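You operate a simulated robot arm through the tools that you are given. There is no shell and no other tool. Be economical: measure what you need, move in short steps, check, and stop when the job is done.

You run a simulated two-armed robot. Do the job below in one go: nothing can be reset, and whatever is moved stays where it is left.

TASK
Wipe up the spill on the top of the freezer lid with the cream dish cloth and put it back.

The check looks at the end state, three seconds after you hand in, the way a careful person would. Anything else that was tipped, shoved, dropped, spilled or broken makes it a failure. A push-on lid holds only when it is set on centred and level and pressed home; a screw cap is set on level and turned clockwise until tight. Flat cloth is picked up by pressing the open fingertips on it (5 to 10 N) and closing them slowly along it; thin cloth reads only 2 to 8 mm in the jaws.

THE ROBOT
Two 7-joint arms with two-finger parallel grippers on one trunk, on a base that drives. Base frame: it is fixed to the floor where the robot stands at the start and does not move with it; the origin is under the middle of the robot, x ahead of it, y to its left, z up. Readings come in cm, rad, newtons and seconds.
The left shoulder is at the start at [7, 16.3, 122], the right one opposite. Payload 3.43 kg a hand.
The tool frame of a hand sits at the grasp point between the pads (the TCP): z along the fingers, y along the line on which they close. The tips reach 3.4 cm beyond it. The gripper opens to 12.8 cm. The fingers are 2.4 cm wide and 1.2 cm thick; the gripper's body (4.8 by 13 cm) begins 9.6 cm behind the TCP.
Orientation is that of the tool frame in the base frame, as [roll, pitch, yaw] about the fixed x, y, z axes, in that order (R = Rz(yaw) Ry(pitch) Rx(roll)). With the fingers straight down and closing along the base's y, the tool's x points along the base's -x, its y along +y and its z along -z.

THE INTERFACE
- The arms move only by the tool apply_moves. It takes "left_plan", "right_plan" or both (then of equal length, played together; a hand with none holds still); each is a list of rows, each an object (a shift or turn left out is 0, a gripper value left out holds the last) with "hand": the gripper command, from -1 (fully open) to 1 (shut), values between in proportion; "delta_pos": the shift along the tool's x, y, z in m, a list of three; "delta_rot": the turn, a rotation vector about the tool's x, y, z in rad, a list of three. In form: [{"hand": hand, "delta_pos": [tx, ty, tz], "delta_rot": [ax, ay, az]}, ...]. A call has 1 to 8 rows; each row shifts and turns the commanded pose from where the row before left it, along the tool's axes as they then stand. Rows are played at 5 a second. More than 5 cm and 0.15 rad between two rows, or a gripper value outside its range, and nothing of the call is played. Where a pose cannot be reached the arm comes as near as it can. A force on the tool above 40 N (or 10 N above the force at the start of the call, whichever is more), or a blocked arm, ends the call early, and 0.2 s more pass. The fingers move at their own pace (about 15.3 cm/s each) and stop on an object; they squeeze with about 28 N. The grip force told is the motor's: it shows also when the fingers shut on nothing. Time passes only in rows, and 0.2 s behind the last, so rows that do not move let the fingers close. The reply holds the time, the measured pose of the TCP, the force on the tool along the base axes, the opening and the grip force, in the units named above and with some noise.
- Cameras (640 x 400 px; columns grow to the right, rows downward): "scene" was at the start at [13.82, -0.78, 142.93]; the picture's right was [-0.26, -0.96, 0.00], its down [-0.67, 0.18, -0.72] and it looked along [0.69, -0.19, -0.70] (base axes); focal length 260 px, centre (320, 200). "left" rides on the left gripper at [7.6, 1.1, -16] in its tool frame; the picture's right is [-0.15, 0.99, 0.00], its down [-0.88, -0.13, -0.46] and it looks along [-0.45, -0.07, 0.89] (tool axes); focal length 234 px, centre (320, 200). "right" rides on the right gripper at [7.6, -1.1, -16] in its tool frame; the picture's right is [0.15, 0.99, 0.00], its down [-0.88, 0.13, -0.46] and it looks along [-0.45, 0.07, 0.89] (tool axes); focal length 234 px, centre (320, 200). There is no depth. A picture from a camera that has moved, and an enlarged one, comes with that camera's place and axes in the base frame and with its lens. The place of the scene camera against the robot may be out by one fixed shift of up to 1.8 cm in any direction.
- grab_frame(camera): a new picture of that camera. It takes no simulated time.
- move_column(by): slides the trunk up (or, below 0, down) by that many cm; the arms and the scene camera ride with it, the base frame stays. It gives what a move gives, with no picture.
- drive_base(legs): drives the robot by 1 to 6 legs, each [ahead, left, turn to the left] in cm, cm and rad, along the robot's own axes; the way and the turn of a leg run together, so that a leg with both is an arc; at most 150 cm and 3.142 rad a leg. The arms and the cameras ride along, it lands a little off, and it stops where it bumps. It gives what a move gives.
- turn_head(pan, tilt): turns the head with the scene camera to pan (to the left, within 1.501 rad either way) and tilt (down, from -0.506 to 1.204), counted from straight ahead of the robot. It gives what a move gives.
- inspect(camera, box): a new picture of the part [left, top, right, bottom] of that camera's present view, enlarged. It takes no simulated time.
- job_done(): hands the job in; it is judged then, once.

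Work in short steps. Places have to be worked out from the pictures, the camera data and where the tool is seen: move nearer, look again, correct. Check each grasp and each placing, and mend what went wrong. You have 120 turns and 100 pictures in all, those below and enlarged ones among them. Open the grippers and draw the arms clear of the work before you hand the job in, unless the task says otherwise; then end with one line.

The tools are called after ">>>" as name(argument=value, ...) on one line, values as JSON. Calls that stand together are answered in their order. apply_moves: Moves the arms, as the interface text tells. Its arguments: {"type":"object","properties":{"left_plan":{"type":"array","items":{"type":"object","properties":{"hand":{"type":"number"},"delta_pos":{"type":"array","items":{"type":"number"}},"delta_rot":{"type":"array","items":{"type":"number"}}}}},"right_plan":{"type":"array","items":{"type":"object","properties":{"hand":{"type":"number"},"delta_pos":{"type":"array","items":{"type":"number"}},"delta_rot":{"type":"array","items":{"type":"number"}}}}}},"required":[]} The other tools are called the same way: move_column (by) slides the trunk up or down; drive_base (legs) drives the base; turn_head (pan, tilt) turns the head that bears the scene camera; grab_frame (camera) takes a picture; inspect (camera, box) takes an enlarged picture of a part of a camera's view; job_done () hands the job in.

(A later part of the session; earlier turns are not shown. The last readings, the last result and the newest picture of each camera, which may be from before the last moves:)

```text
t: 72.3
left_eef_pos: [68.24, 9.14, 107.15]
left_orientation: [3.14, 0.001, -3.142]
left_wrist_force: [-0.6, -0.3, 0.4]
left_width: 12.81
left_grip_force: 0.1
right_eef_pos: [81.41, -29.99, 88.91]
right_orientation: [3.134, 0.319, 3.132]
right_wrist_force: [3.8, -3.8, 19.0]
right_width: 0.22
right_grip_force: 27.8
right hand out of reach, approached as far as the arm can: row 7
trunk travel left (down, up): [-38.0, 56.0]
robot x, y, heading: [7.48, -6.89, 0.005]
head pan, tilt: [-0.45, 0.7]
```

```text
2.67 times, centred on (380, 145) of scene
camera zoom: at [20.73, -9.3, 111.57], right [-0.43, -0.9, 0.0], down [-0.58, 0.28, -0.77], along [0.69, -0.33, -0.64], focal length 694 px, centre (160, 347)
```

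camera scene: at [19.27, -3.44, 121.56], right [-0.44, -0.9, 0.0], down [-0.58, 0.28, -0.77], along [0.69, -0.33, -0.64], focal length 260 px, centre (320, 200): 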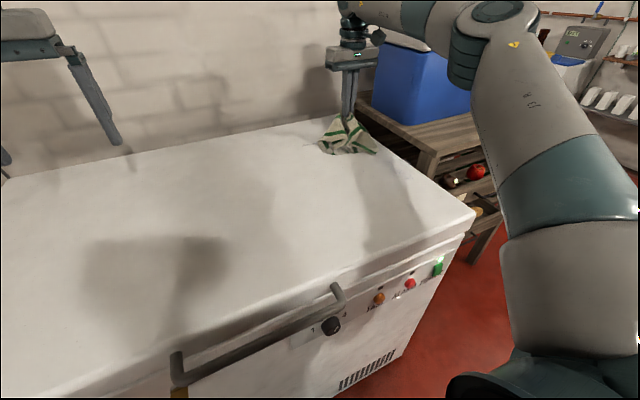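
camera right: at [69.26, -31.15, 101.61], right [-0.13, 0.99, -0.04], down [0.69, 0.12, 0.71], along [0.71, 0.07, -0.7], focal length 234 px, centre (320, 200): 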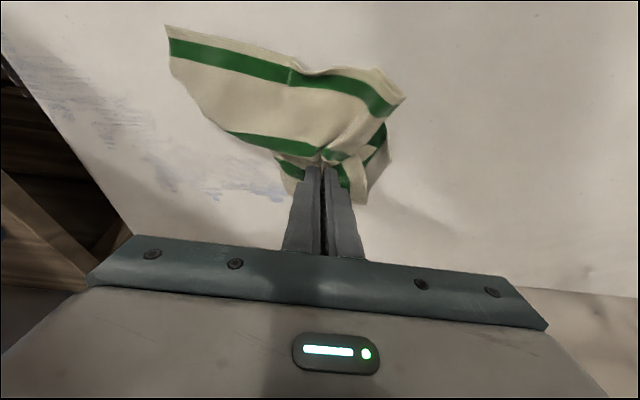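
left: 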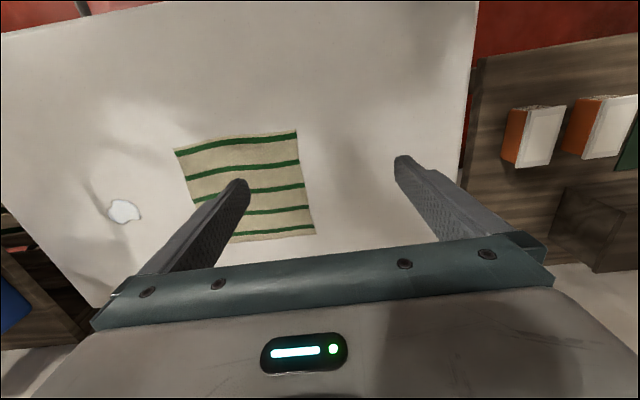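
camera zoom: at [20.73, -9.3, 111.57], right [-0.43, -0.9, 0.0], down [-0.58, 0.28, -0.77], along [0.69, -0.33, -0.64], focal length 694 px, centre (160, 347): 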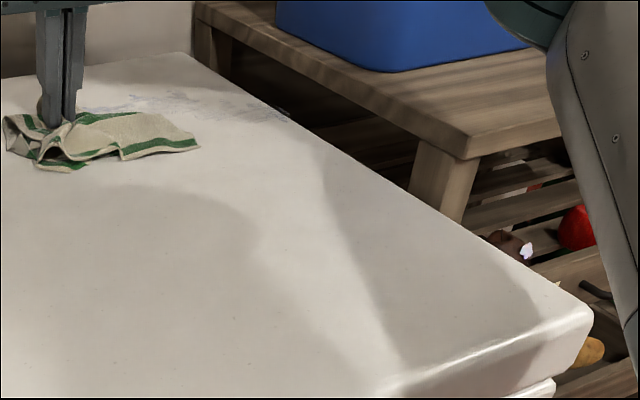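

Nearly gone. What remains is faint film near (86, −37) and a patch around x 76–82, y −51…−46. I'll lift, go to about (76, −51), and lower.

>>> apply_moves(right_plan=[{"delta_pos": [-0.009, 0, -0.0285]}, {"delta_pos": [-0.009, 0, -0.0285]}, {"delta_pos": [0.0122, -0.043, -0.0039]}, {"delta_pos": [0.0122, -0.043, -0.0039]}, {"delta_pos": [0.0122, -0.043, -0.0039]}, {"delta_pos": [0.0122, -0.043, -0.0039]}, {"delta_pos": [0.0122, -0.043, -0.0039]}, {}])

>>> grab_frame(camera="right")

```text
t: 74.2
left_eef_pos: [68.49, 9.08, 107.03]
left_orientation: [3.14, 0.001, -3.139]
left_wrist_force: [-1.1, 0.4, 0.1]
left_width: 12.79
left_grip_force: 0.1
right_eef_pos: [74.17, -52.9, 93.17]
right_orientation: [3.135, 0.309, 3.132]
right_wrist_force: [0.3, -0.7, -0.5]
right_width: 0.22
right_grip_force: 27.9
right hand out of reach, approached as far as the arm can: row 1, 2
trunk travel left (down, up): [-38.0, 56.0]
robot x, y, heading: [7.12, -6.91, -0.001]
head pan, tilt: [-0.45, 0.7]
```

```text
42 pictures are left
camera right: at [61.93, -53.95, 106.0], right [-0.13, 0.99, -0.04], down [0.7, 0.12, 0.7], along [0.7, 0.07, -0.71], focal length 234 px, centre (320, 200)
```

right: 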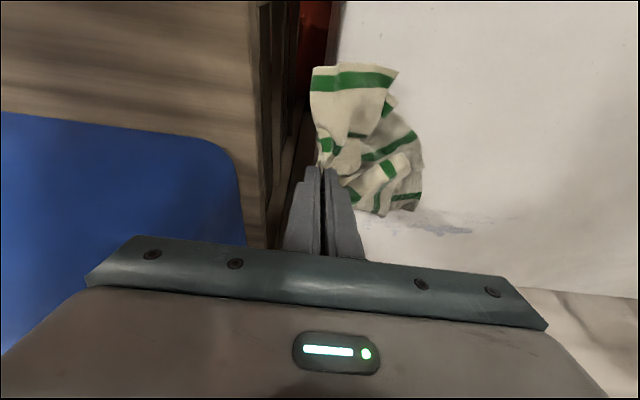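

Lower here (tips at about y −51) and sweep forward along the outer strip, then inward.

>>> apply_moves(right_plan=[{"delta_pos": [0.0064, 0.017, 0.02]}, {"delta_pos": [0.0061, 0, 0.019]}, {"delta_pos": [0.0009, 0, 0.003]}, {"delta_pos": [-0.019, 0.0, 0.006]}, {"delta_pos": [-0.019, 0.01, 0.006]}, {"delta_pos": [-0.019, 0.01, 0.006]}, {"delta_pos": [-0.019, 0.01, 0.006]}, {"delta_pos": [-0.019, 0.02, 0.006]}])

>>> grab_frame(camera="right")

```text
t: 76.0
left_eef_pos: [68.38, 9.13, 106.97]
left_orientation: [3.141, 0.0, -3.141]
left_wrist_force: [0.5, 1.1, -0.5]
left_width: 12.79
left_grip_force: 0.1
right_eef_pos: [83.97, -46.04, 88.89]
right_orientation: [3.135, 0.312, 3.133]
right_wrist_force: [-1.0, 0.7, 0.7]
right_width: 0.24
right_grip_force: 27.9
trunk travel left (down, up): [-38.0, 56.0]
robot x, y, heading: [7.65, -7.19, 0.001]
head pan, tilt: [-0.45, 0.7]
```

```text
41 pictures are left
camera right: at [71.89, -47.05, 101.64], right [-0.13, 0.99, -0.04], down [0.7, 0.12, 0.7], along [0.7, 0.07, -0.71], focal length 234 px, centre (320, 200)
```

right: 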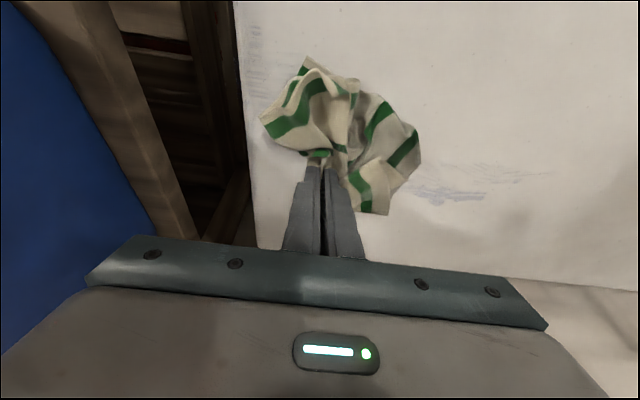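

Pressing a little harder (2 mm) and sweeping inward at x≈85.

>>> apply_moves(right_plan=[{"delta_pos": [-0.009, 0.02, 0.006]}, {"delta_pos": [0.0, 0.02, 0.0]}, {"delta_pos": [0.0, 0.02, 0]}, {"delta_pos": [0, 0.02, 0]}, {"delta_pos": [0, 0.02, 0]}, {"delta_pos": [0.0095, 0.02, -0.003]}, {"delta_pos": [0.0095, 0.02, -0.003]}, {"delta_pos": [0.0095, 0.01, -0.003]}])

>>> grab_frame(camera="right")

```text
t: 77.8
left_eef_pos: [68.38, 9.08, 107.16]
left_orientation: [-3.141, 0.0, 3.141]
left_wrist_force: [-0.6, 0.2, -0.4]
left_width: 12.8
left_grip_force: 0.0
right_eef_pos: [81.96, -30.97, 88.74]
right_orientation: [3.132, 0.312, 3.133]
right_wrist_force: [0.1, -3.0, 10.6]
right_width: 0.23
right_grip_force: 28.1
trunk travel left (down, up): [-38.0, 56.0]
robot x, y, heading: [7.08, -7.2, 0.006]
head pan, tilt: [-0.45, 0.7]
```

```text
40 pictures are left
camera right: at [69.84, -32.01, 101.5], right [-0.13, 0.99, -0.04], down [0.7, 0.12, 0.71], along [0.7, 0.07, -0.71], focal length 234 px, centre (320, 200)
```

right: 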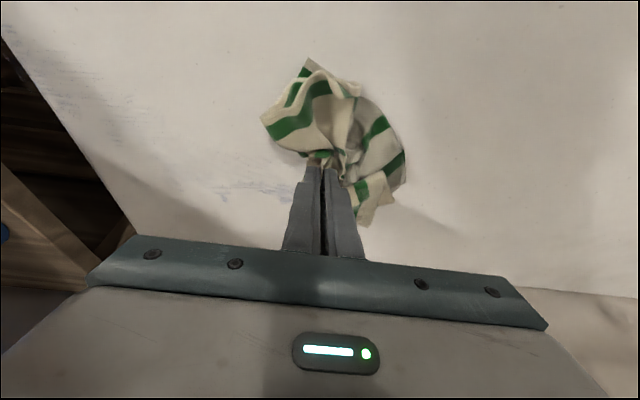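

>>> inspect(camera="right", box=[30, 30, 310, 230])

```text
2.00 times, centred on (170, 130) of right
camera zoom: at [69.84, -32.01, 101.5], right [-0.13, 0.99, -0.04], down [0.7, 0.12, 0.71], along [0.7, 0.07, -0.71], focal length 468 px, centre (620, 340)
```

zoom: 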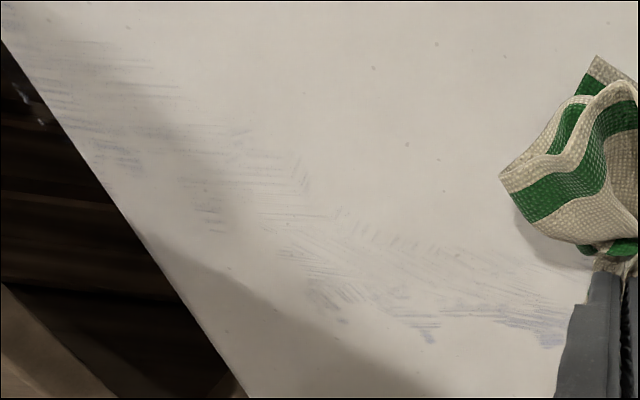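

Only faint streaks remain here. One more back-and-forth rub at x≈85–86 for this strip.

>>> apply_moves(right_plan=[{"delta_pos": [-0.019, 0, 0.006]}, {"delta_pos": [-0.019, -0.01, 0.006]}, {"delta_pos": [0.0, -0.03, 0]}, {"delta_pos": [0, -0.03, 0]}, {"delta_pos": [0, -0.02, 0]}, {"delta_pos": [0.012, 0.0, -0.004]}, {"delta_pos": [0.0, 0.03, 0]}, {"delta_pos": [0.0, 0.03, 0]}])

>>> grab_frame(camera="right")

```text
t: 79.6
left_eef_pos: [68.33, 8.99, 106.98]
left_orientation: [-3.139, -0.002, 3.142]
left_wrist_force: [0.7, -1.0, -0.5]
left_width: 12.8
left_grip_force: 0.1
right_eef_pos: [82.92, -35.7, 88.56]
right_orientation: [3.132, 0.322, 3.135]
right_wrist_force: [-1.1, 0.7, 15.2]
right_width: 0.21
right_grip_force: 28.2
right hand out of reach, approached as far as the arm can: row 1, 2
trunk travel left (down, up): [-38.0, 56.0]
robot x, y, heading: [7.53, -6.68, 0.002]
head pan, tilt: [-0.45, 0.7]
stopped in row 8 (right hand): the force on the tool passed its limit (the readings are from after the stop); the commanded pose is now the measured one
```

```text
38 pictures are left
camera right: at [70.65, -36.7, 101.34], right [-0.13, 0.99, -0.04], down [0.69, 0.12, 0.71], along [0.71, 0.07, -0.7], focal length 234 px, centre (320, 200)
```

right: 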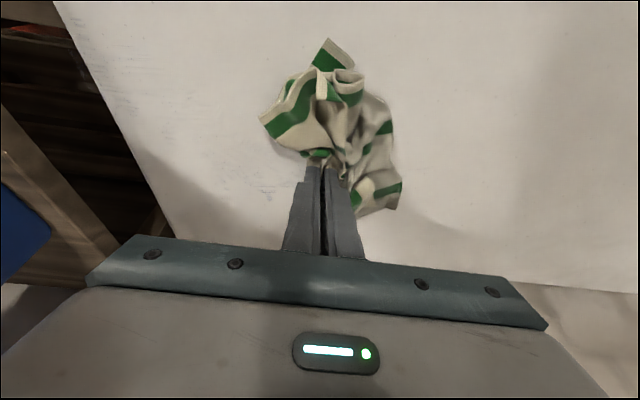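

The far strip is essentially clean. Now lift, untilt, and go back to the outer near patch at x 58–66.

>>> apply_moves(right_plan=[{"delta_pos": [-0.0107, 0, -0.0333]}, {"delta_pos": [-0.0107, 0, -0.0333]}, {"delta_pos": [0.03, 0, 0], "delta_rot": [0, 0.15, 0]}, {"delta_pos": [0.03, 0, 0], "delta_rot": [0, 0.15, 0]}, {"delta_pos": [0.04, -0.02, 0]}, {"delta_pos": [0.04, -0.02, 0]}, {"delta_pos": [0.04, -0.02, 0]}, {}])

>>> grab_frame(camera="right")

>>> inspect(camera="scene", box=[260, 70, 500, 220])

```text
t: 81.4
left_eef_pos: [68.63, 8.96, 106.95]
left_orientation: [-3.14, -0.003, -3.141]
left_wrist_force: [-0.4, -0.2, 0.8]
left_width: 12.82
left_grip_force: 0.0
right_eef_pos: [64.95, -42.37, 93.38]
right_orientation: [3.134, 0.014, 3.137]
right_wrist_force: [0.7, -0.2, -0.3]
right_width: 0.21
right_grip_force: 27.6
right hand out of reach, approached as far as the arm can: row 3, 4
trunk travel left (down, up): [-38.0, 56.0]
robot x, y, heading: [7.41, -7.21, 0.007]
head pan, tilt: [-0.45, 0.7]
```

```text
37 pictures are left
camera right: at [57.12, -43.44, 109.2], right [-0.14, 0.99, 0.0], down [0.87, 0.12, 0.47], along [0.46, 0.07, -0.88], focal length 234 px, centre (320, 200)
```

right: 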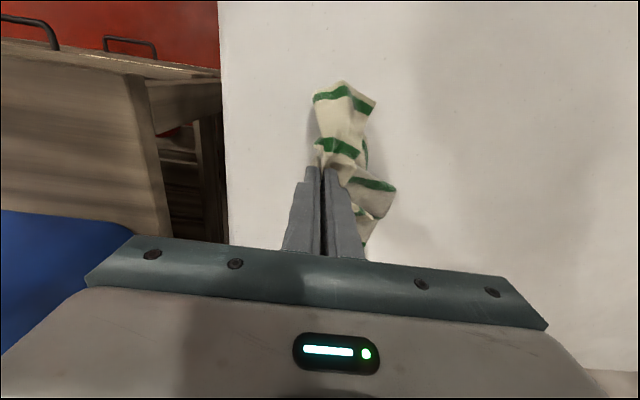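

```text
2.67 times, centred on (380, 145) of scene
camera zoom: at [21.02, -9.33, 111.52], right [-0.44, -0.9, 0.0], down [-0.58, 0.28, -0.76], along [0.69, -0.33, -0.64], focal length 694 px, centre (160, 347)
```

zoom: 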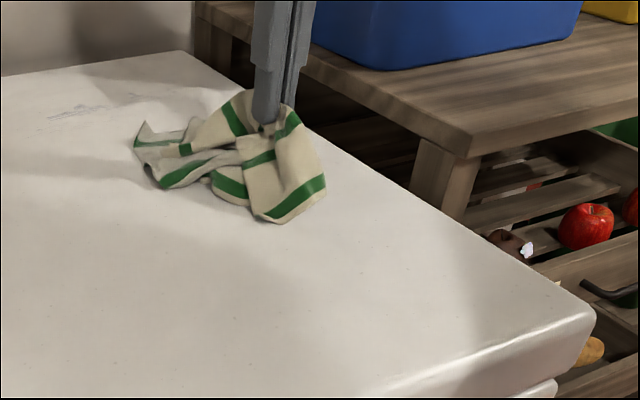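

The near patch looks gone from here. I'll zoom in on the outer area and the edge.

>>> inspect(camera="right", box=[190, 10, 430, 160])

>>> inspect(camera="right", box=[190, 120, 310, 195])

>>> inspect(camera="scene", box=[260, 80, 380, 155])

```text
2.67 times, centred on (310, 85) of right
camera zoom: at [57.12, -43.44, 109.2], right [-0.14, 0.99, 0.0], down [0.87, 0.12, 0.47], along [0.46, 0.07, -0.88], focal length 624 px, centre (347, 507)
```

zoom: 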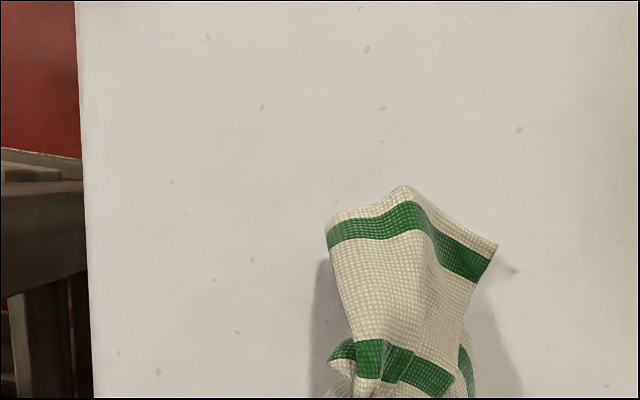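

```text
5.33 times, centred on (250, 158) of right
camera zoom: at [57.12, -43.44, 109.2], right [-0.14, 0.99, 0.0], down [0.87, 0.12, 0.47], along [0.46, 0.07, -0.88], focal length 1249 px, centre (693, 427)
```

zoom: 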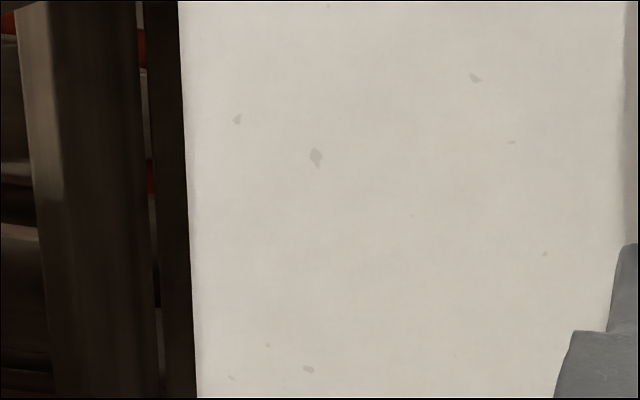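

```text
5.33 times, centred on (320, 118) of scene
camera zoom: at [21.02, -9.33, 111.52], right [-0.44, -0.9, 0.0], down [-0.58, 0.28, -0.76], along [0.69, -0.33, -0.64], focal length 1389 px, centre (320, 640)
```

zoom: 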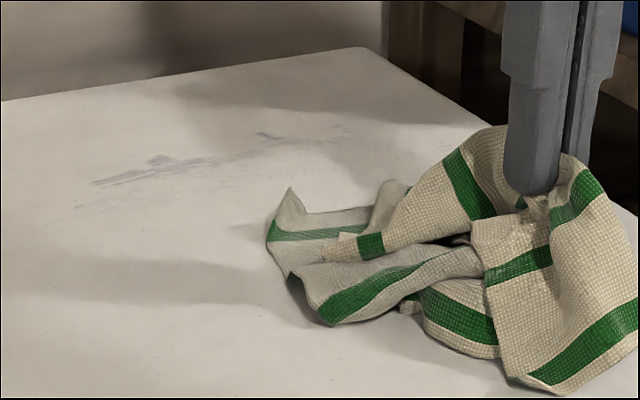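

The near patch and edge are clean. Only thin residue streaks remain at about x 84–87, y −27…−40. I'll lift, shift the base left 4 cm, tilt the hand 0.45 rad forward and go there.

>>> apply_moves(right_plan=[{"delta_pos": [0, 0, -0.045]}, {"delta_rot": [0, -0.15, 0]}, {"delta_rot": [0, -0.15, 0]}, {"delta_rot": [0, -0.15, 0]}, {}])

>>> drive_base(legs=[[0, 4, 0]])

>>> apply_moves(right_plan=[{"delta_pos": [-0.036, 0, 0.0174]}, {"delta_pos": [-0.036, 0, 0.0174]}, {"delta_pos": [-0.036, 0, 0.0174]}, {"delta_pos": [-0.036, 0, 0.0174]}, {"delta_pos": [-0.036, 0, 0.0174]}, {}])

>>> grab_frame(camera="right")

```text
t: 82.6
left_eef_pos: [68.4, 8.96, 107.0]
left_orientation: [-3.141, -0.001, -3.141]
left_wrist_force: [0.4, 0.6, 0.1]
left_width: 12.79
left_grip_force: 0.1
right_eef_pos: [64.66, -42.3, 97.97]
right_orientation: [3.133, 0.467, 3.133]
right_wrist_force: [-0.7, 0.1, 0.1]
right_width: 0.22
right_grip_force: 28.4
trunk travel left (down, up): [-38.0, 56.0]
robot x, y, heading: [7.14, -6.97, 0.001]
head pan, tilt: [-0.45, 0.7]
```

```text
t: 83.5
left_eef_pos: [68.45, 12.9, 107.03]
left_orientation: [-3.14, 0.002, -3.139]
left_wrist_force: [-0.4, 0.7, -0.3]
left_width: 12.83
left_grip_force: 0.0
right_eef_pos: [64.68, -38.4, 97.98]
right_orientation: [3.134, 0.466, 3.133]
right_wrist_force: [-0.8, 1.0, -1.0]
right_width: 0.2
right_grip_force: 28.0
trunk travel left (down, up): [-38.0, 56.0]
robot x, y, heading: [7.41, -3.23, 0.004]
head pan, tilt: [-0.45, 0.7]
```

```text
t: 84.9
left_eef_pos: [68.3, 12.8, 107.19]
left_orientation: [3.141, 0.002, 3.141]
left_wrist_force: [0.2, 0.8, -0.2]
left_width: 12.79
left_grip_force: 0.0
right_eef_pos: [84.54, -38.47, 98.37]
right_orientation: [3.134, 0.468, 3.132]
right_wrist_force: [-1.3, -0.9, 0.4]
right_width: 0.25
right_grip_force: 28.0
trunk travel left (down, up): [-38.0, 56.0]
robot x, y, heading: [7.32, -3.04, 0.003]
head pan, tilt: [-0.45, 0.7]
```

```text
32 pictures are left
camera right: at [70.52, -39.46, 109.14], right [-0.12, 0.99, -0.06], down [0.58, 0.12, 0.8], along [0.8, 0.07, -0.59], focal length 234 px, centre (320, 200)
```

right: 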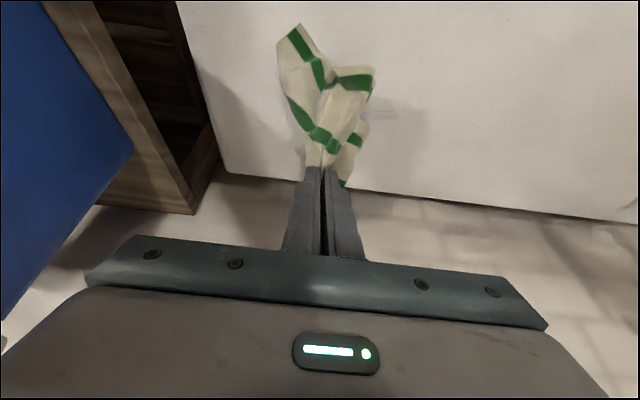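

Residue is seen at about (85.5, −31.6). Lowering straight down, then rubbing inward.

>>> apply_moves(right_plan=[{"delta_pos": [0.018, 0, 0.0357]}, {"delta_pos": [0.018, 0, 0.0357]}, {"delta_pos": [0.0065, 0, 0.013]}, {"delta_pos": [0.0013, 0, 0.0027]}, {"delta_pos": [0.0013, 0, 0.0027]}])

```text
t: 86.1
left_eef_pos: [68.37, 12.84, 107.22]
left_orientation: [-3.139, 0.0, -3.141]
left_wrist_force: [-0.4, -0.8, -1.1]
left_width: 12.77
left_grip_force: 0.2
right_eef_pos: [84.61, -38.33, 88.84]
right_orientation: [3.135, 0.477, 3.133]
right_wrist_force: [4.5, -3.0, 25.1]
right_width: 0.22
right_grip_force: 27.8
trunk travel left (down, up): [-38.0, 56.0]
robot x, y, heading: [7.32, -3.27, -0.001]
head pan, tilt: [-0.45, 0.7]
```

>>> apply_moves(right_plan=[{"delta_pos": [-0.001, 0.02, -0.002]}, {"delta_pos": [0, 0.02, 0]}, {"delta_pos": [0, 0.02, 0]}, {"delta_pos": [0, 0.02, 0]}, {"delta_pos": [0, 0.02, 0]}, {"delta_pos": [0, 0.02, 0]}])

>>> grab_frame(camera="right")

```text
t: 87.5
left_eef_pos: [68.29, 12.78, 107.11]
left_orientation: [3.14, 0.001, 3.141]
left_wrist_force: [0.3, -0.6, -0.6]
left_width: 12.8
left_grip_force: 0.1
right_eef_pos: [84.56, -26.36, 88.79]
right_orientation: [3.134, 0.47, 3.132]
right_wrist_force: [0.5, -5.0, 22.0]
right_width: 0.24
right_grip_force: 28.6
trunk travel left (down, up): [-38.0, 56.0]
robot x, y, heading: [7.07, -3.32, -0.004]
head pan, tilt: [-0.45, 0.7]
```

```text
31 pictures are left
camera right: at [70.51, -27.44, 99.54], right [-0.12, 0.99, -0.06], down [0.58, 0.12, 0.81], along [0.81, 0.07, -0.59], focal length 234 px, centre (320, 200)
```

right: 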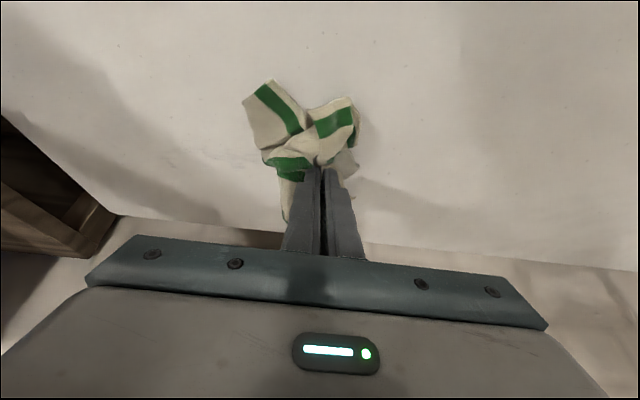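

It looks clean now. I'll raise the bundle and zoom in to verify.

>>> apply_moves(right_plan=[{"delta_pos": [0.02, 0, 0]}, {"delta_pos": [0.0, 0, -0.045]}, {"delta_pos": [-0.02, 0, -0.04]}, {"delta_pos": [0.0, 0.0, -0.03]}, {}])

>>> grab_frame(camera="right")

>>> inspect(camera="scene", box=[200, 60, 440, 210])

```text
t: 87.9
left_eef_pos: [68.35, 12.84, 106.97]
left_orientation: [-3.141, -0.001, -3.142]
left_wrist_force: [1.6, -0.6, -0.4]
left_width: 12.78
left_grip_force: 0.1
right_eef_pos: [83.46, -26.17, 88.79]
right_orientation: [3.127, 0.488, 3.135]
right_wrist_force: [-5.5, 0.9, 16.4]
right_width: 0.22
right_grip_force: 27.9
trunk travel left (down, up): [-38.0, 56.0]
robot x, y, heading: [7.53, -3.18, -0.003]
head pan, tilt: [-0.45, 0.7]
stopped in row 2 (right hand): the force on the tool passed its limit (the readings are from after the stop); the commanded pose is now the measured one
```

```text
30 pictures are left
camera right: at [69.33, -27.31, 99.31], right [-0.13, 0.99, -0.06], down [0.57, 0.12, 0.82], along [0.81, 0.07, -0.57], focal length 234 px, centre (320, 200)
```

right: 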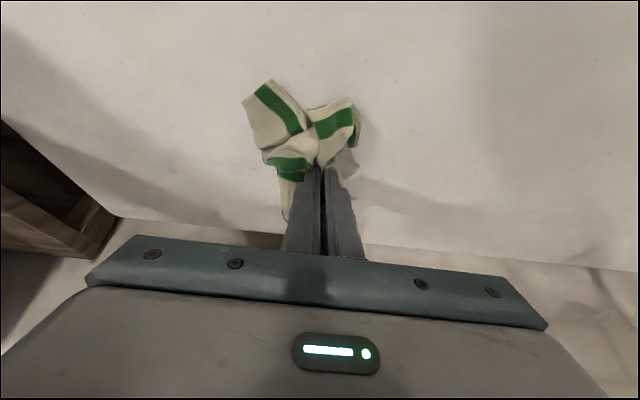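

```text
2.67 times, centred on (320, 135) of scene
camera zoom: at [20.83, -5.48, 111.51], right [-0.44, -0.9, 0.0], down [-0.58, 0.28, -0.77], along [0.69, -0.33, -0.64], focal length 694 px, centre (320, 373)
```

zoom: 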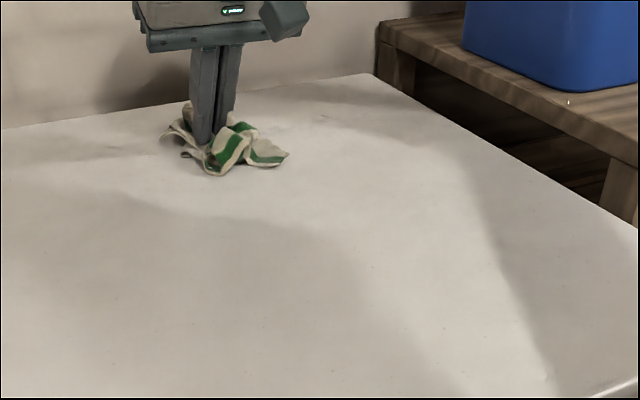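

Lid looks clean. I'll lift and inspect the residual area and a small white speck on the cart edge.

>>> apply_moves(right_plan=[{"delta_pos": [-0.018, 0, -0.036]}, {"delta_pos": [-0.018, 0, -0.036]}, {"delta_pos": [-0.018, 0, -0.036]}, {}])

>>> inspect(camera="scene", box=[390, 80, 486, 140])

>>> inspect(camera="scene", box=[240, 80, 400, 180])

>>> grab_frame(camera="right")

```text
t: 88.9
left_eef_pos: [68.56, 12.81, 106.99]
left_orientation: [-3.142, -0.002, -3.14]
left_wrist_force: [0.2, -1.6, -0.3]
left_width: 12.81
left_grip_force: 0.0
right_eef_pos: [82.6, -28.11, 100.04]
right_orientation: [3.129, 0.48, 3.133]
right_wrist_force: [0.7, -0.9, -0.4]
right_width: 0.23
right_grip_force: 28.5
right hand out of reach, approached as far as the arm can: row 2, 3
trunk travel left (down, up): [-38.0, 56.0]
robot x, y, heading: [7.2, -3.1, -0.001]
head pan, tilt: [-0.45, 0.7]
```

```text
6.67 times, centred on (438, 110) of scene
camera zoom: at [21.05, -5.51, 111.51], right [-0.44, -0.9, 0.0], down [-0.58, 0.28, -0.76], along [0.69, -0.33, -0.65], focal length 1736 px, centre (-467, 800)
```

zoom: 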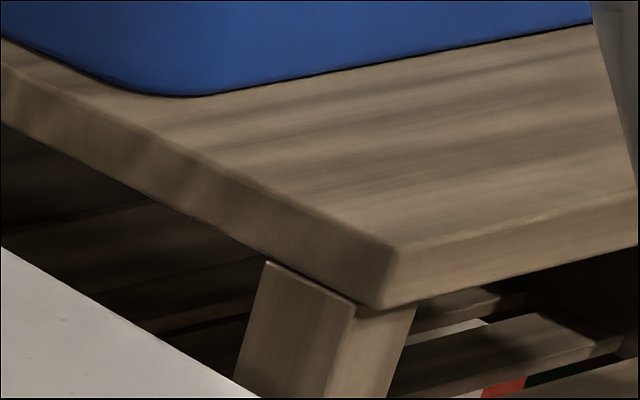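

```text
4.00 times, centred on (320, 130) of scene
camera zoom: at [21.05, -5.51, 111.51], right [-0.44, -0.9, 0.0], down [-0.58, 0.28, -0.76], along [0.69, -0.33, -0.65], focal length 1042 px, centre (320, 480)
```

zoom: 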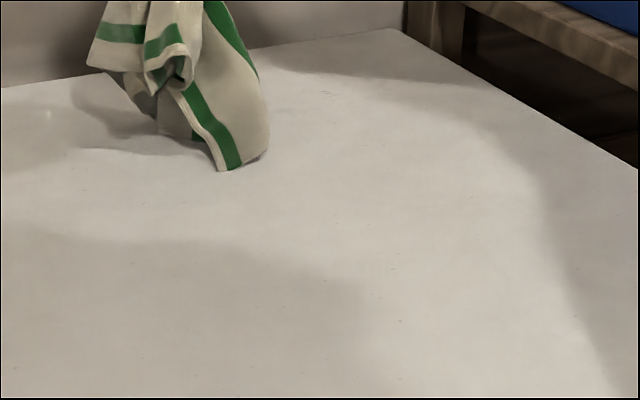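

```text
26 pictures are left
camera right: at [68.51, -29.16, 110.55], right [-0.13, 0.99, -0.06], down [0.57, 0.12, 0.81], along [0.81, 0.07, -0.58], focal length 234 px, centre (320, 200)
```

right: 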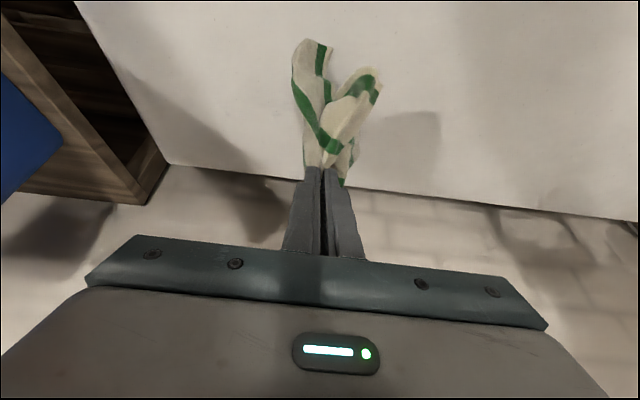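

The speck is gone (it was a glint) and the lid is clean. One close check of the last spot, then I'll untilt and drive left to bring the cloth back over its original place.

>>> inspect(camera="scene", box=[272, 84, 368, 144])

>>> apply_moves(right_plan=[{"delta_pos": [0.02, 0, -0.01], "delta_rot": [0, 0.12, 0]}, {"delta_pos": [0.03, 0, -0.01], "delta_rot": [0, 0.12, 0]}, {"delta_pos": [0.03, 0, -0.01], "delta_rot": [0, 0.12, 0]}, {"delta_pos": [0.03, 0, -0.01], "delta_rot": [0, 0.115, 0]}, {"delta_pos": [0.01, -0.02, 0]}, {}])

>>> drive_base(legs=[[0, 31, 0]])

```text
6.67 times, centred on (320, 114) of scene
camera zoom: at [21.05, -5.51, 111.51], right [-0.44, -0.9, 0.0], down [-0.58, 0.28, -0.76], along [0.69, -0.33, -0.65], focal length 1736 px, centre (320, 773)
```

zoom: 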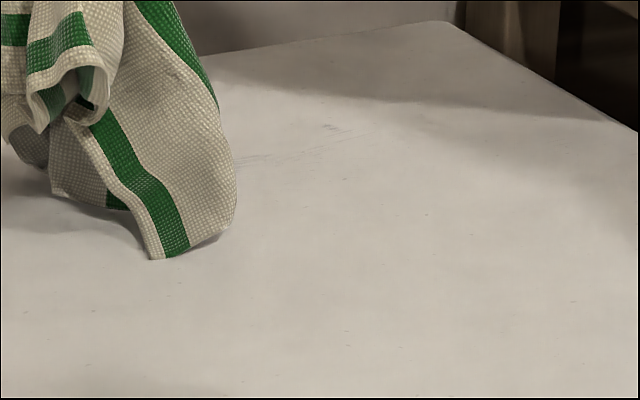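

```text
t: 90.3
left_eef_pos: [68.52, 12.8, 106.99]
left_orientation: [-3.139, -0.003, -3.141]
left_wrist_force: [0.9, 0.6, -0.6]
left_width: 12.81
left_grip_force: 0.2
right_eef_pos: [69.68, -31.77, 102.01]
right_orientation: [3.131, 0.006, 3.136]
right_wrist_force: [0.5, -0.4, 0.0]
right_width: 0.21
right_grip_force: 28.2
right hand out of reach, approached as far as the arm can: row 1
trunk travel left (down, up): [-38.0, 56.0]
robot x, y, heading: [7.44, -3.19, -0.003]
head pan, tilt: [-0.45, 0.7]
```

```text
t: 92.3
left_eef_pos: [67.43, 34.46, 107.0]
left_orientation: [-3.14, -0.002, 3.079]
left_wrist_force: [0.3, -0.3, 1.5]
left_width: 12.79
left_grip_force: 0.1
right_eef_pos: [65.52, -9.99, 101.9]
right_orientation: [3.132, 0.007, 3.073]
right_wrist_force: [0.1, 0.9, 0.3]
right_width: 0.24
right_grip_force: 27.8
trunk travel left (down, up): [-38.0, 56.0]
robot x, y, heading: [5.54, 22.71, -0.066]
head pan, tilt: [-0.45, 0.7]
stopped in leg 1: the robot was blocked; the commanded pose is now the measured one
```

The drive was blocked at y≈22.7, perhaps by the left table since I'm 7 cm closer now. I'll back off and look.

>>> drive_base(legs=[[-5, -2, 0], [0, 0, 0.066]])

>>> turn_head(pan=0.5, tilt=1.0)

>>> grab_frame(camera="scene")

```text
t: 93.7
left_eef_pos: [61.39, 36.96, 107.04]
left_orientation: [-3.14, -0.001, -3.139]
left_wrist_force: [-0.3, -0.4, 0.2]
left_width: 12.8
left_grip_force: 0.1
right_eef_pos: [62.52, -7.74, 102.02]
right_orientation: [3.133, 0.007, 3.14]
right_wrist_force: [-0.4, 0.1, -0.5]
right_width: 0.24
right_grip_force: 28.5
trunk travel left (down, up): [-38.0, 56.0]
robot x, y, heading: [0.28, 20.79, 0.002]
head pan, tilt: [-0.45, 0.7]
```

```text
t: 94.9
left_eef_pos: [61.52, 36.87, 107.04]
left_orientation: [-3.14, 0.0, -3.137]
left_wrist_force: [0.0, -0.6, -0.2]
left_width: 12.82
left_grip_force: 0.2
right_eef_pos: [62.52, -7.68, 101.87]
right_orientation: [3.131, 0.007, 3.14]
right_wrist_force: [1.0, -1.1, -0.3]
right_width: 0.24
right_grip_force: 27.5
trunk travel left (down, up): [-38.0, 56.0]
robot x, y, heading: [0.27, 20.48, 0.004]
head pan, tilt: [0.499, 1.0]
```

```text
24 pictures are left
camera scene: at [12.31, 25.48, 109.2], right [0.48, -0.88, 0.0], down [-0.74, -0.4, -0.54], along [0.47, 0.26, -0.84], focal length 260 px, centre (320, 200)
```

scene: 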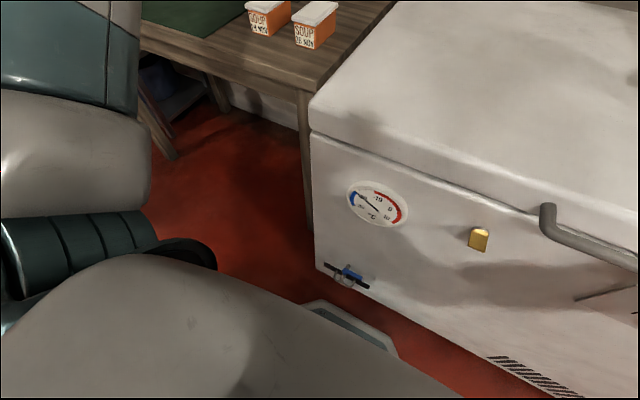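

Nothing seems displaced; the base skirt probably touched the drain valve. From x≈0 the way left is clear, so I'll drive 8 cm left and look ahead again.

>>> drive_base(legs=[[0, 8, 0]])

>>> turn_head(pan=-0.4, tilt=0.6)

>>> apply_moves(right_plan=[{"delta_pos": [-0.025, 0, 0]}, {"delta_pos": [-0.025, 0, 0]}, {"delta_pos": [-0.025, 0, 0]}, {}])

>>> grab_frame(camera="scene")

```text
t: 96.0
left_eef_pos: [61.39, 45.08, 107.02]
left_orientation: [-3.141, -0.003, -3.141]
left_wrist_force: [-0.3, 0.3, 0.3]
left_width: 12.82
left_grip_force: 0.1
right_eef_pos: [62.44, 0.42, 101.95]
right_orientation: [3.132, 0.006, 3.14]
right_wrist_force: [-0.7, 1.4, 0.2]
right_width: 0.21
right_grip_force: 28.2
trunk travel left (down, up): [-38.0, 56.0]
robot x, y, heading: [0.03, 28.89, 0.004]
head pan, tilt: [0.499, 1.0]
```

```text
t: 97.2
left_eef_pos: [61.37, 45.03, 106.88]
left_orientation: [-3.14, -0.003, -3.141]
left_wrist_force: [1.0, 0.5, -0.7]
left_width: 12.79
left_grip_force: 0.1
right_eef_pos: [62.46, 0.39, 101.93]
right_orientation: [3.131, 0.008, 3.139]
right_wrist_force: [-1.4, -0.8, 0.0]
right_width: 0.23
right_grip_force: 27.5
trunk travel left (down, up): [-38.0, 56.0]
robot x, y, heading: [0.24, 29.06, 0.001]
head pan, tilt: [-0.4, 0.6]
```

```text
t: 98.2
left_eef_pos: [61.34, 45.05, 107.07]
left_orientation: [-3.14, -0.002, -3.141]
left_wrist_force: [0.3, 0.2, -0.2]
left_width: 12.8
left_grip_force: 0.1
right_eef_pos: [66.9, -1.46, 100.39]
right_orientation: [3.13, 0.009, 3.139]
right_wrist_force: [0.4, 0.0, -0.6]
right_width: 0.22
right_grip_force: 28.2
right hand out of reach, approached as far as the arm can: row 2, 3
trunk travel left (down, up): [-38.0, 56.0]
robot x, y, heading: [0.13, 28.89, 0.001]
head pan, tilt: [-0.4, 0.6]
```

```text
23 pictures are left
camera scene: at [14.3, 26.84, 112.4], right [-0.39, -0.92, 0.0], down [-0.52, 0.22, -0.83], along [0.76, -0.32, -0.56], focal length 260 px, centre (320, 200)
```

scene: 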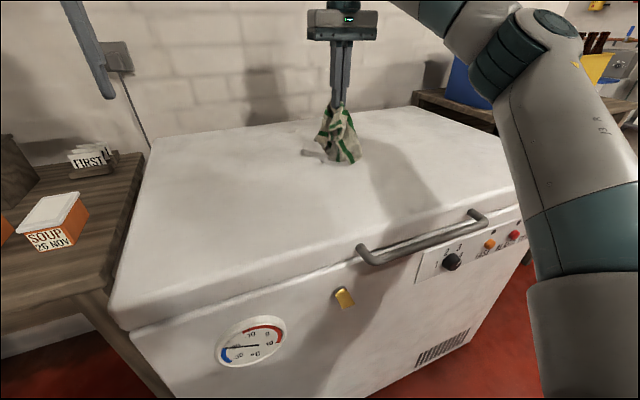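

The cloth is back near its place. Lower it to the lid at about (70, 0) so I can release it and spread it out.

>>> apply_moves(right_plan=[{"delta_pos": [-0.01, 0.0, 0.03]}, {"delta_pos": [-0.01, 0.0, 0.03]}, {"delta_pos": [-0.01, 0.0, 0.03]}, {"delta_pos": [0, 0.005, 0.012]}, {}])

```text
t: 99.4
left_eef_pos: [61.38, 45.0, 106.96]
left_orientation: [-3.139, -0.001, 3.141]
left_wrist_force: [0.2, -0.7, 0.3]
left_width: 12.82
left_grip_force: 0.0
right_eef_pos: [69.87, -0.93, 89.93]
right_orientation: [3.132, 0.008, 3.14]
right_wrist_force: [0.6, 0.0, 0.1]
right_width: 0.24
right_grip_force: 27.9
trunk travel left (down, up): [-38.0, 56.0]
robot x, y, heading: [0.35, 29.3, 0.002]
head pan, tilt: [-0.4, 0.6]
```

Release just above the lid and back off upward.

>>> apply_moves(right_plan=[{"hand": 0.8, "delta_pos": [0, 0, 0.005]}, {"hand": 0.5}, {"hand": 0.2}, {"delta_pos": [0, 0, -0.03]}, {"delta_pos": [0, 0, -0.04]}, {"delta_pos": [0, 0, -0.04]}, {}])

>>> grab_frame(camera="right")

>>> inspect(camera="scene", box=[220, 80, 460, 230])

```text
t: 101.0
left_eef_pos: [61.62, 44.95, 106.91]
left_orientation: [-3.139, -0.002, -3.14]
left_wrist_force: [0.9, -0.6, 0.4]
left_width: 12.82
left_grip_force: 0.0
right_eef_pos: [68.15, -2.32, 98.6]
right_orientation: [3.13, 0.008, 3.14]
right_wrist_force: [0.1, -0.6, -0.3]
right_width: 5.13
right_grip_force: 0.1
right hand out of reach, approached as far as the arm can: row 5, 6
trunk travel left (down, up): [-38.0, 56.0]
robot x, y, heading: [0.16, 28.31, -0.004]
head pan, tilt: [-0.4, 0.6]
```

```text
22 pictures are left
camera right: at [60.38, -3.43, 114.45], right [-0.14, 0.99, 0.01], down [0.88, 0.12, 0.46], along [0.46, 0.08, -0.89], focal length 234 px, centre (320, 200)
```

right: 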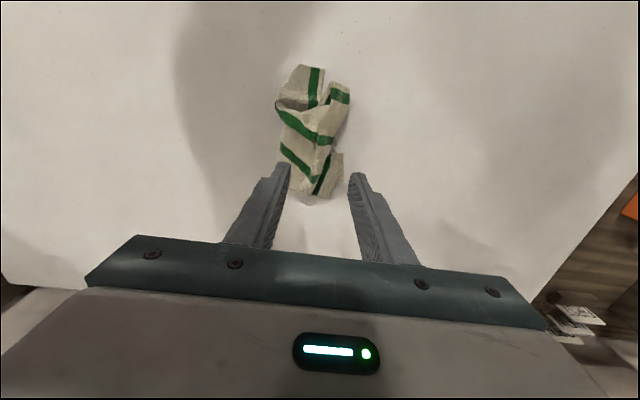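

```text
2.67 times, centred on (340, 155) of scene
camera zoom: at [14.37, 26.83, 112.39], right [-0.39, -0.92, 0.0], down [-0.52, 0.22, -0.82], along [0.76, -0.32, -0.57], focal length 694 px, centre (267, 320)
```

zoom: 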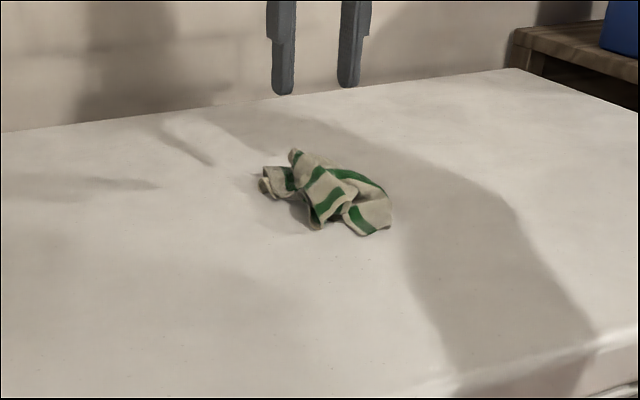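

The cloth is down near its origin, at about (66, −3), but crumpled. There's a pale patch at its far end that I want to check.

>>> inspect(camera="right", box=[240, 50, 400, 220])

```text
2.35 times, centred on (320, 135) of right
camera zoom: at [60.38, -3.43, 114.45], right [-0.14, 0.99, 0.01], down [0.88, 0.12, 0.46], along [0.46, 0.08, -0.89], focal length 551 px, centre (320, 353)
```

zoom: 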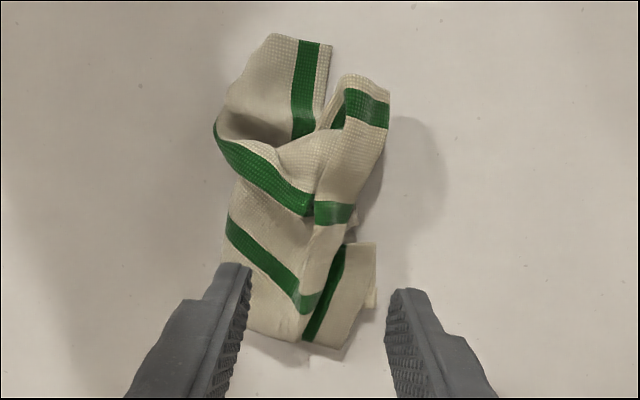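

It's only a shadow. To spread the folds I'll press the closed fingertips on the middle of the bundle and open them slowly, which drags the cloth outward along y.

>>> apply_moves(right_plan=[{"hand": 0.9, "delta_pos": [0.01, -0.005, 0.03]}, {"delta_pos": [0.005, 0, 0.03]}, {"delta_pos": [0, 0, 0.02]}, {"delta_pos": [0, 0, 0.005]}, {"delta_pos": [0, 0, 0.005]}])

```text
t: 102.2
left_eef_pos: [61.35, 45.02, 106.96]
left_orientation: [-3.14, -0.003, -3.14]
left_wrist_force: [-0.3, 0.2, -0.1]
left_width: 12.81
left_grip_force: 0.0
right_eef_pos: [66.65, -2.72, 89.71]
right_orientation: [3.132, 0.007, 3.138]
right_wrist_force: [-0.3, 0.6, 1.4]
right_width: 0.66
right_grip_force: 0.1
trunk travel left (down, up): [-38.0, 56.0]
robot x, y, heading: [0.28, 28.91, -0.005]
head pan, tilt: [-0.4, 0.6]
```

>>> apply_moves(right_plan=[{"delta_pos": [0, 0, 0.006]}, {"delta_pos": [0, 0, 0.005]}, {"delta_pos": [0, 0, 0.004]}, {}])

```text
t: 103.2
left_eef_pos: [61.29, 45.03, 107.01]
left_orientation: [-3.141, 0.0, -3.139]
left_wrist_force: [0.0, -0.2, 0.1]
left_width: 12.81
left_grip_force: 0.1
right_eef_pos: [66.53, -2.59, 88.88]
right_orientation: [3.132, 0.02, 3.137]
right_wrist_force: [-3.4, -2.0, 18.6]
right_width: 0.66
right_grip_force: 0.2
trunk travel left (down, up): [-38.0, 56.0]
robot x, y, heading: [0.03, 28.79, -0.001]
head pan, tilt: [-0.4, 0.6]
stopped in row 4 (right hand): the force on the tool passed its limit (the readings are from after the stop); the commanded pose is now the measured one
```

Pressed on the layers at about 15–20 N. Opening slowly.

>>> apply_moves(right_plan=[{"hand": 0.75, "delta_pos": [0, 0, -0.001]}, {"hand": 0.6}, {"hand": 0.45}, {"hand": 0.3}, {"hand": 0.15}, {"hand": 0.0}, {"hand": -0.15}, {"hand": -0.3}])

>>> grab_frame(camera="right")

```text
t: 105.0
left_eef_pos: [61.44, 45.06, 107.0]
left_orientation: [-3.139, 0.0, -3.14]
left_wrist_force: [0.9, -0.2, -0.2]
left_width: 12.81
left_grip_force: 0.1
right_eef_pos: [66.54, -2.57, 88.57]
right_orientation: [3.131, 0.014, 3.139]
right_wrist_force: [0.0, 0.1, 2.6]
right_width: 8.23
right_grip_force: 0.1
trunk travel left (down, up): [-38.0, 56.0]
robot x, y, heading: [0.02, 28.87, -0.001]
head pan, tilt: [-0.4, 0.6]
```

```text
19 pictures are left
camera right: at [58.8, -3.76, 104.42], right [-0.14, 0.99, 0.01], down [0.87, 0.12, 0.47], along [0.46, 0.07, -0.88], focal length 234 px, centre (320, 200)
```

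right: 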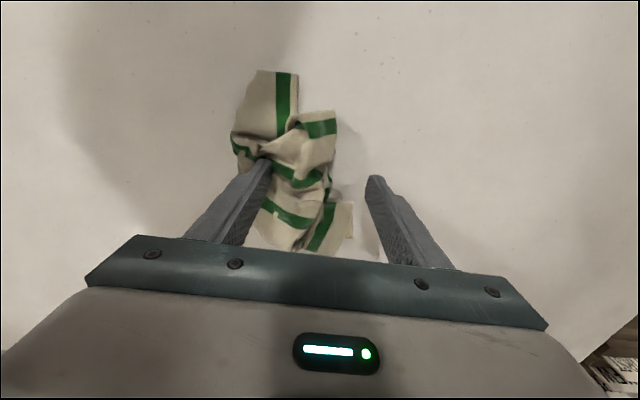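

The bundle shifted more than it spread. A better way is to pinch its far-left corner flap (≈71, 1) and pull it forward-left, which stretches the cloth and recentres it. First I'll lift and shift the base 6 cm left for reach.

>>> apply_moves(right_plan=[{"delta_pos": [0, 0, -0.03]}, {"delta_pos": [0, 0, -0.03]}])

>>> drive_base(legs=[[0, 6, 0]])

>>> apply_moves(right_plan=[{"hand": 0.4, "delta_pos": [-0.025, -0.015, 0]}, {"delta_pos": [-0.02, -0.01, 0.01]}, {}])

>>> grab_frame(camera="right")

```text
t: 105.6
left_eef_pos: [61.52, 45.0, 106.98]
left_orientation: [-3.139, 0.0, -3.14]
left_wrist_force: [-0.5, -0.7, 0.0]
left_width: 12.8
left_grip_force: 0.0
right_eef_pos: [66.47, -2.73, 94.69]
right_orientation: [3.132, 0.014, 3.138]
right_wrist_force: [-0.4, 0.6, -0.8]
right_width: 8.3
right_grip_force: 0.0
trunk travel left (down, up): [-38.0, 56.0]
robot x, y, heading: [-0.29, 28.9, -0.001]
head pan, tilt: [-0.4, 0.6]
```

```text
t: 106.6
left_eef_pos: [61.42, 51.09, 106.99]
left_orientation: [-3.137, -0.002, -3.139]
left_wrist_force: [-0.2, 0.3, 0.7]
left_width: 12.81
left_grip_force: 0.0
right_eef_pos: [66.42, 3.4, 94.72]
right_orientation: [3.132, 0.013, 3.14]
right_wrist_force: [-0.2, -0.6, -0.4]
right_width: 8.33
right_grip_force: 0.0
trunk travel left (down, up): [-38.0, 56.0]
robot x, y, heading: [0.21, 34.92, 0.002]
head pan, tilt: [-0.4, 0.6]
```

```text
t: 107.4
left_eef_pos: [61.28, 50.87, 107.09]
left_orientation: [-3.14, -0.002, -3.14]
left_wrist_force: [-0.1, 0.5, -0.7]
left_width: 12.79
left_grip_force: 0.0
right_eef_pos: [70.91, 0.68, 93.6]
right_orientation: [3.129, 0.015, 3.139]
right_wrist_force: [0.1, 0.1, 0.2]
right_width: 3.82
right_grip_force: 0.0
trunk travel left (down, up): [-38.0, 56.0]
robot x, y, heading: [0.66, 34.49, 0.002]
head pan, tilt: [-0.4, 0.6]
```

```text
18 pictures are left
camera right: at [63.06, -0.37, 109.6], right [-0.14, 0.99, 0.01], down [0.87, 0.12, 0.47], along [0.46, 0.07, -0.88], focal length 234 px, centre (320, 200)
```

right: 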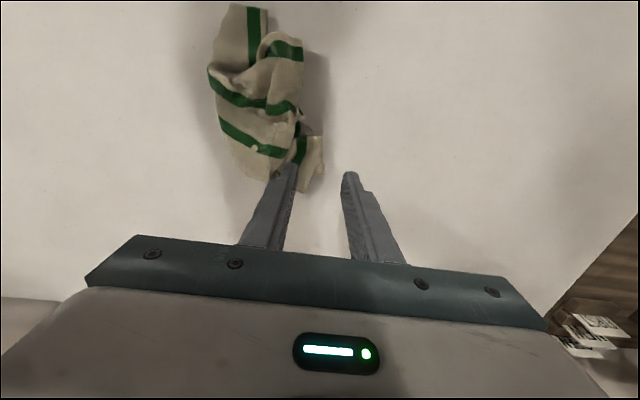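

The far-left flap is centred at about (70.6, −0.8). Moving over it, opening about 3.8 cm, and lowering.

>>> apply_moves(right_plan=[{"delta_pos": [0, -0.014, 0.025]}, {"delta_pos": [0, 0, 0.015]}, {"delta_pos": [0, 0, 0.006]}, {"delta_pos": [0, 0, 0.004]}, {"delta_pos": [0, 0, 0.003]}])

```text
t: 108.6
left_eef_pos: [61.24, 50.99, 107.12]
left_orientation: [-3.14, 0.0, -3.137]
left_wrist_force: [1.0, 0.2, -0.5]
left_width: 12.8
left_grip_force: 0.0
right_eef_pos: [71.03, -0.49, 88.65]
right_orientation: [3.133, 0.018, 3.138]
right_wrist_force: [2.0, -0.1, 12.3]
right_width: 3.86
right_grip_force: 0.1
trunk travel left (down, up): [-38.0, 56.0]
robot x, y, heading: [0.41, 34.61, -0.001]
head pan, tilt: [-0.4, 0.6]
```

Contact at 12 N; easing slightly and closing slowly on the flap.

>>> apply_moves(right_plan=[{"hand": 0.5, "delta_pos": [0, 0, -0.001]}, {"hand": 0.6}, {"hand": 0.7}, {"hand": 0.8}, {"hand": 0.9}, {"hand": 1.0}, {"hand": 1.0}])

>>> grab_frame(camera="right")

```text
t: 110.2
left_eef_pos: [61.31, 50.88, 107.17]
left_orientation: [-3.138, 0.001, -3.14]
left_wrist_force: [0.6, -0.1, -0.4]
left_width: 12.82
left_grip_force: 0.0
right_eef_pos: [70.97, -0.51, 88.67]
right_orientation: [3.129, 0.016, 3.14]
right_wrist_force: [0.0, -4.2, 14.8]
right_width: 0.47
right_grip_force: 27.6
trunk travel left (down, up): [-38.0, 56.0]
robot x, y, heading: [0.35, 34.57, 0.004]
head pan, tilt: [-0.4, 0.6]
```

```text
17 pictures are left
camera right: at [63.07, -1.72, 104.5], right [-0.14, 0.99, 0.01], down [0.87, 0.12, 0.47], along [0.47, 0.07, -0.88], focal length 234 px, centre (320, 200)
```

right: 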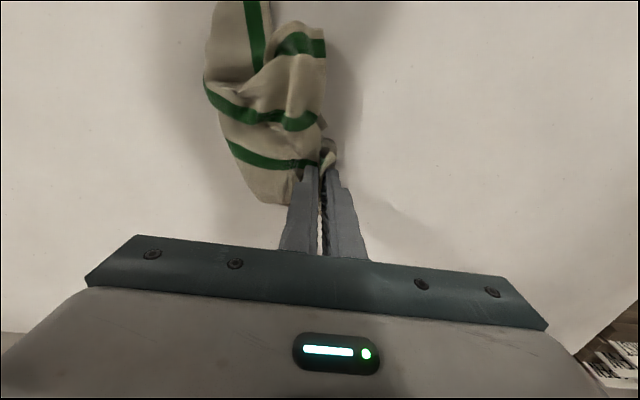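

The flap is gripped. Pulling it slowly to the left and a little forward.

>>> apply_moves(right_plan=[{"delta_pos": [0, 0.01, -0.003]}, {"delta_pos": [-0.003, 0.012, 0]}, {"delta_pos": [-0.004, 0.012, 0]}, {"delta_pos": [-0.004, 0.012, 0]}, {"delta_pos": [-0.004, 0.012, 0]}, {"delta_pos": [-0.004, 0.012, 0]}, {"delta_pos": [-0.004, 0.012, 0]}])

>>> grab_frame(camera="right")

```text
t: 111.8
left_eef_pos: [61.29, 51.02, 107.16]
left_orientation: [-3.14, 0.0, -3.14]
left_wrist_force: [0.2, 0.7, -0.6]
left_width: 12.81
left_grip_force: 0.1
right_eef_pos: [71.02, 6.41, 88.7]
right_orientation: [3.131, 0.021, 3.138]
right_wrist_force: [3.2, -5.4, 20.0]
right_width: 0.41
right_grip_force: 27.7
right hand out of reach, approached as far as the arm can: row 5, 6, 7
trunk travel left (down, up): [-38.0, 56.0]
robot x, y, heading: [0.34, 34.89, -0.002]
head pan, tilt: [-0.4, 0.6]
```

```text
16 pictures are left
camera right: at [63.07, 5.21, 104.43], right [-0.14, 0.99, 0.01], down [0.87, 0.12, 0.48], along [0.47, 0.08, -0.88], focal length 234 px, centre (320, 200)
```

right: 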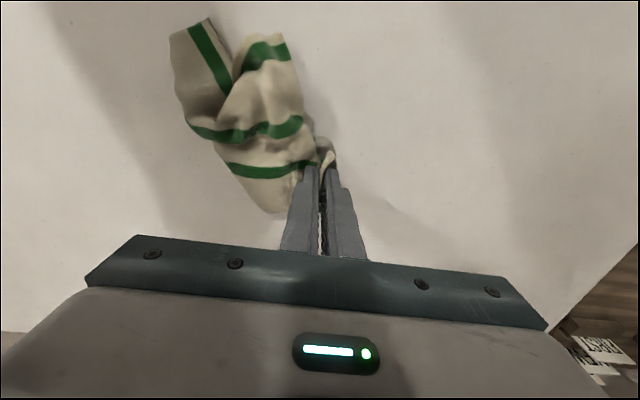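

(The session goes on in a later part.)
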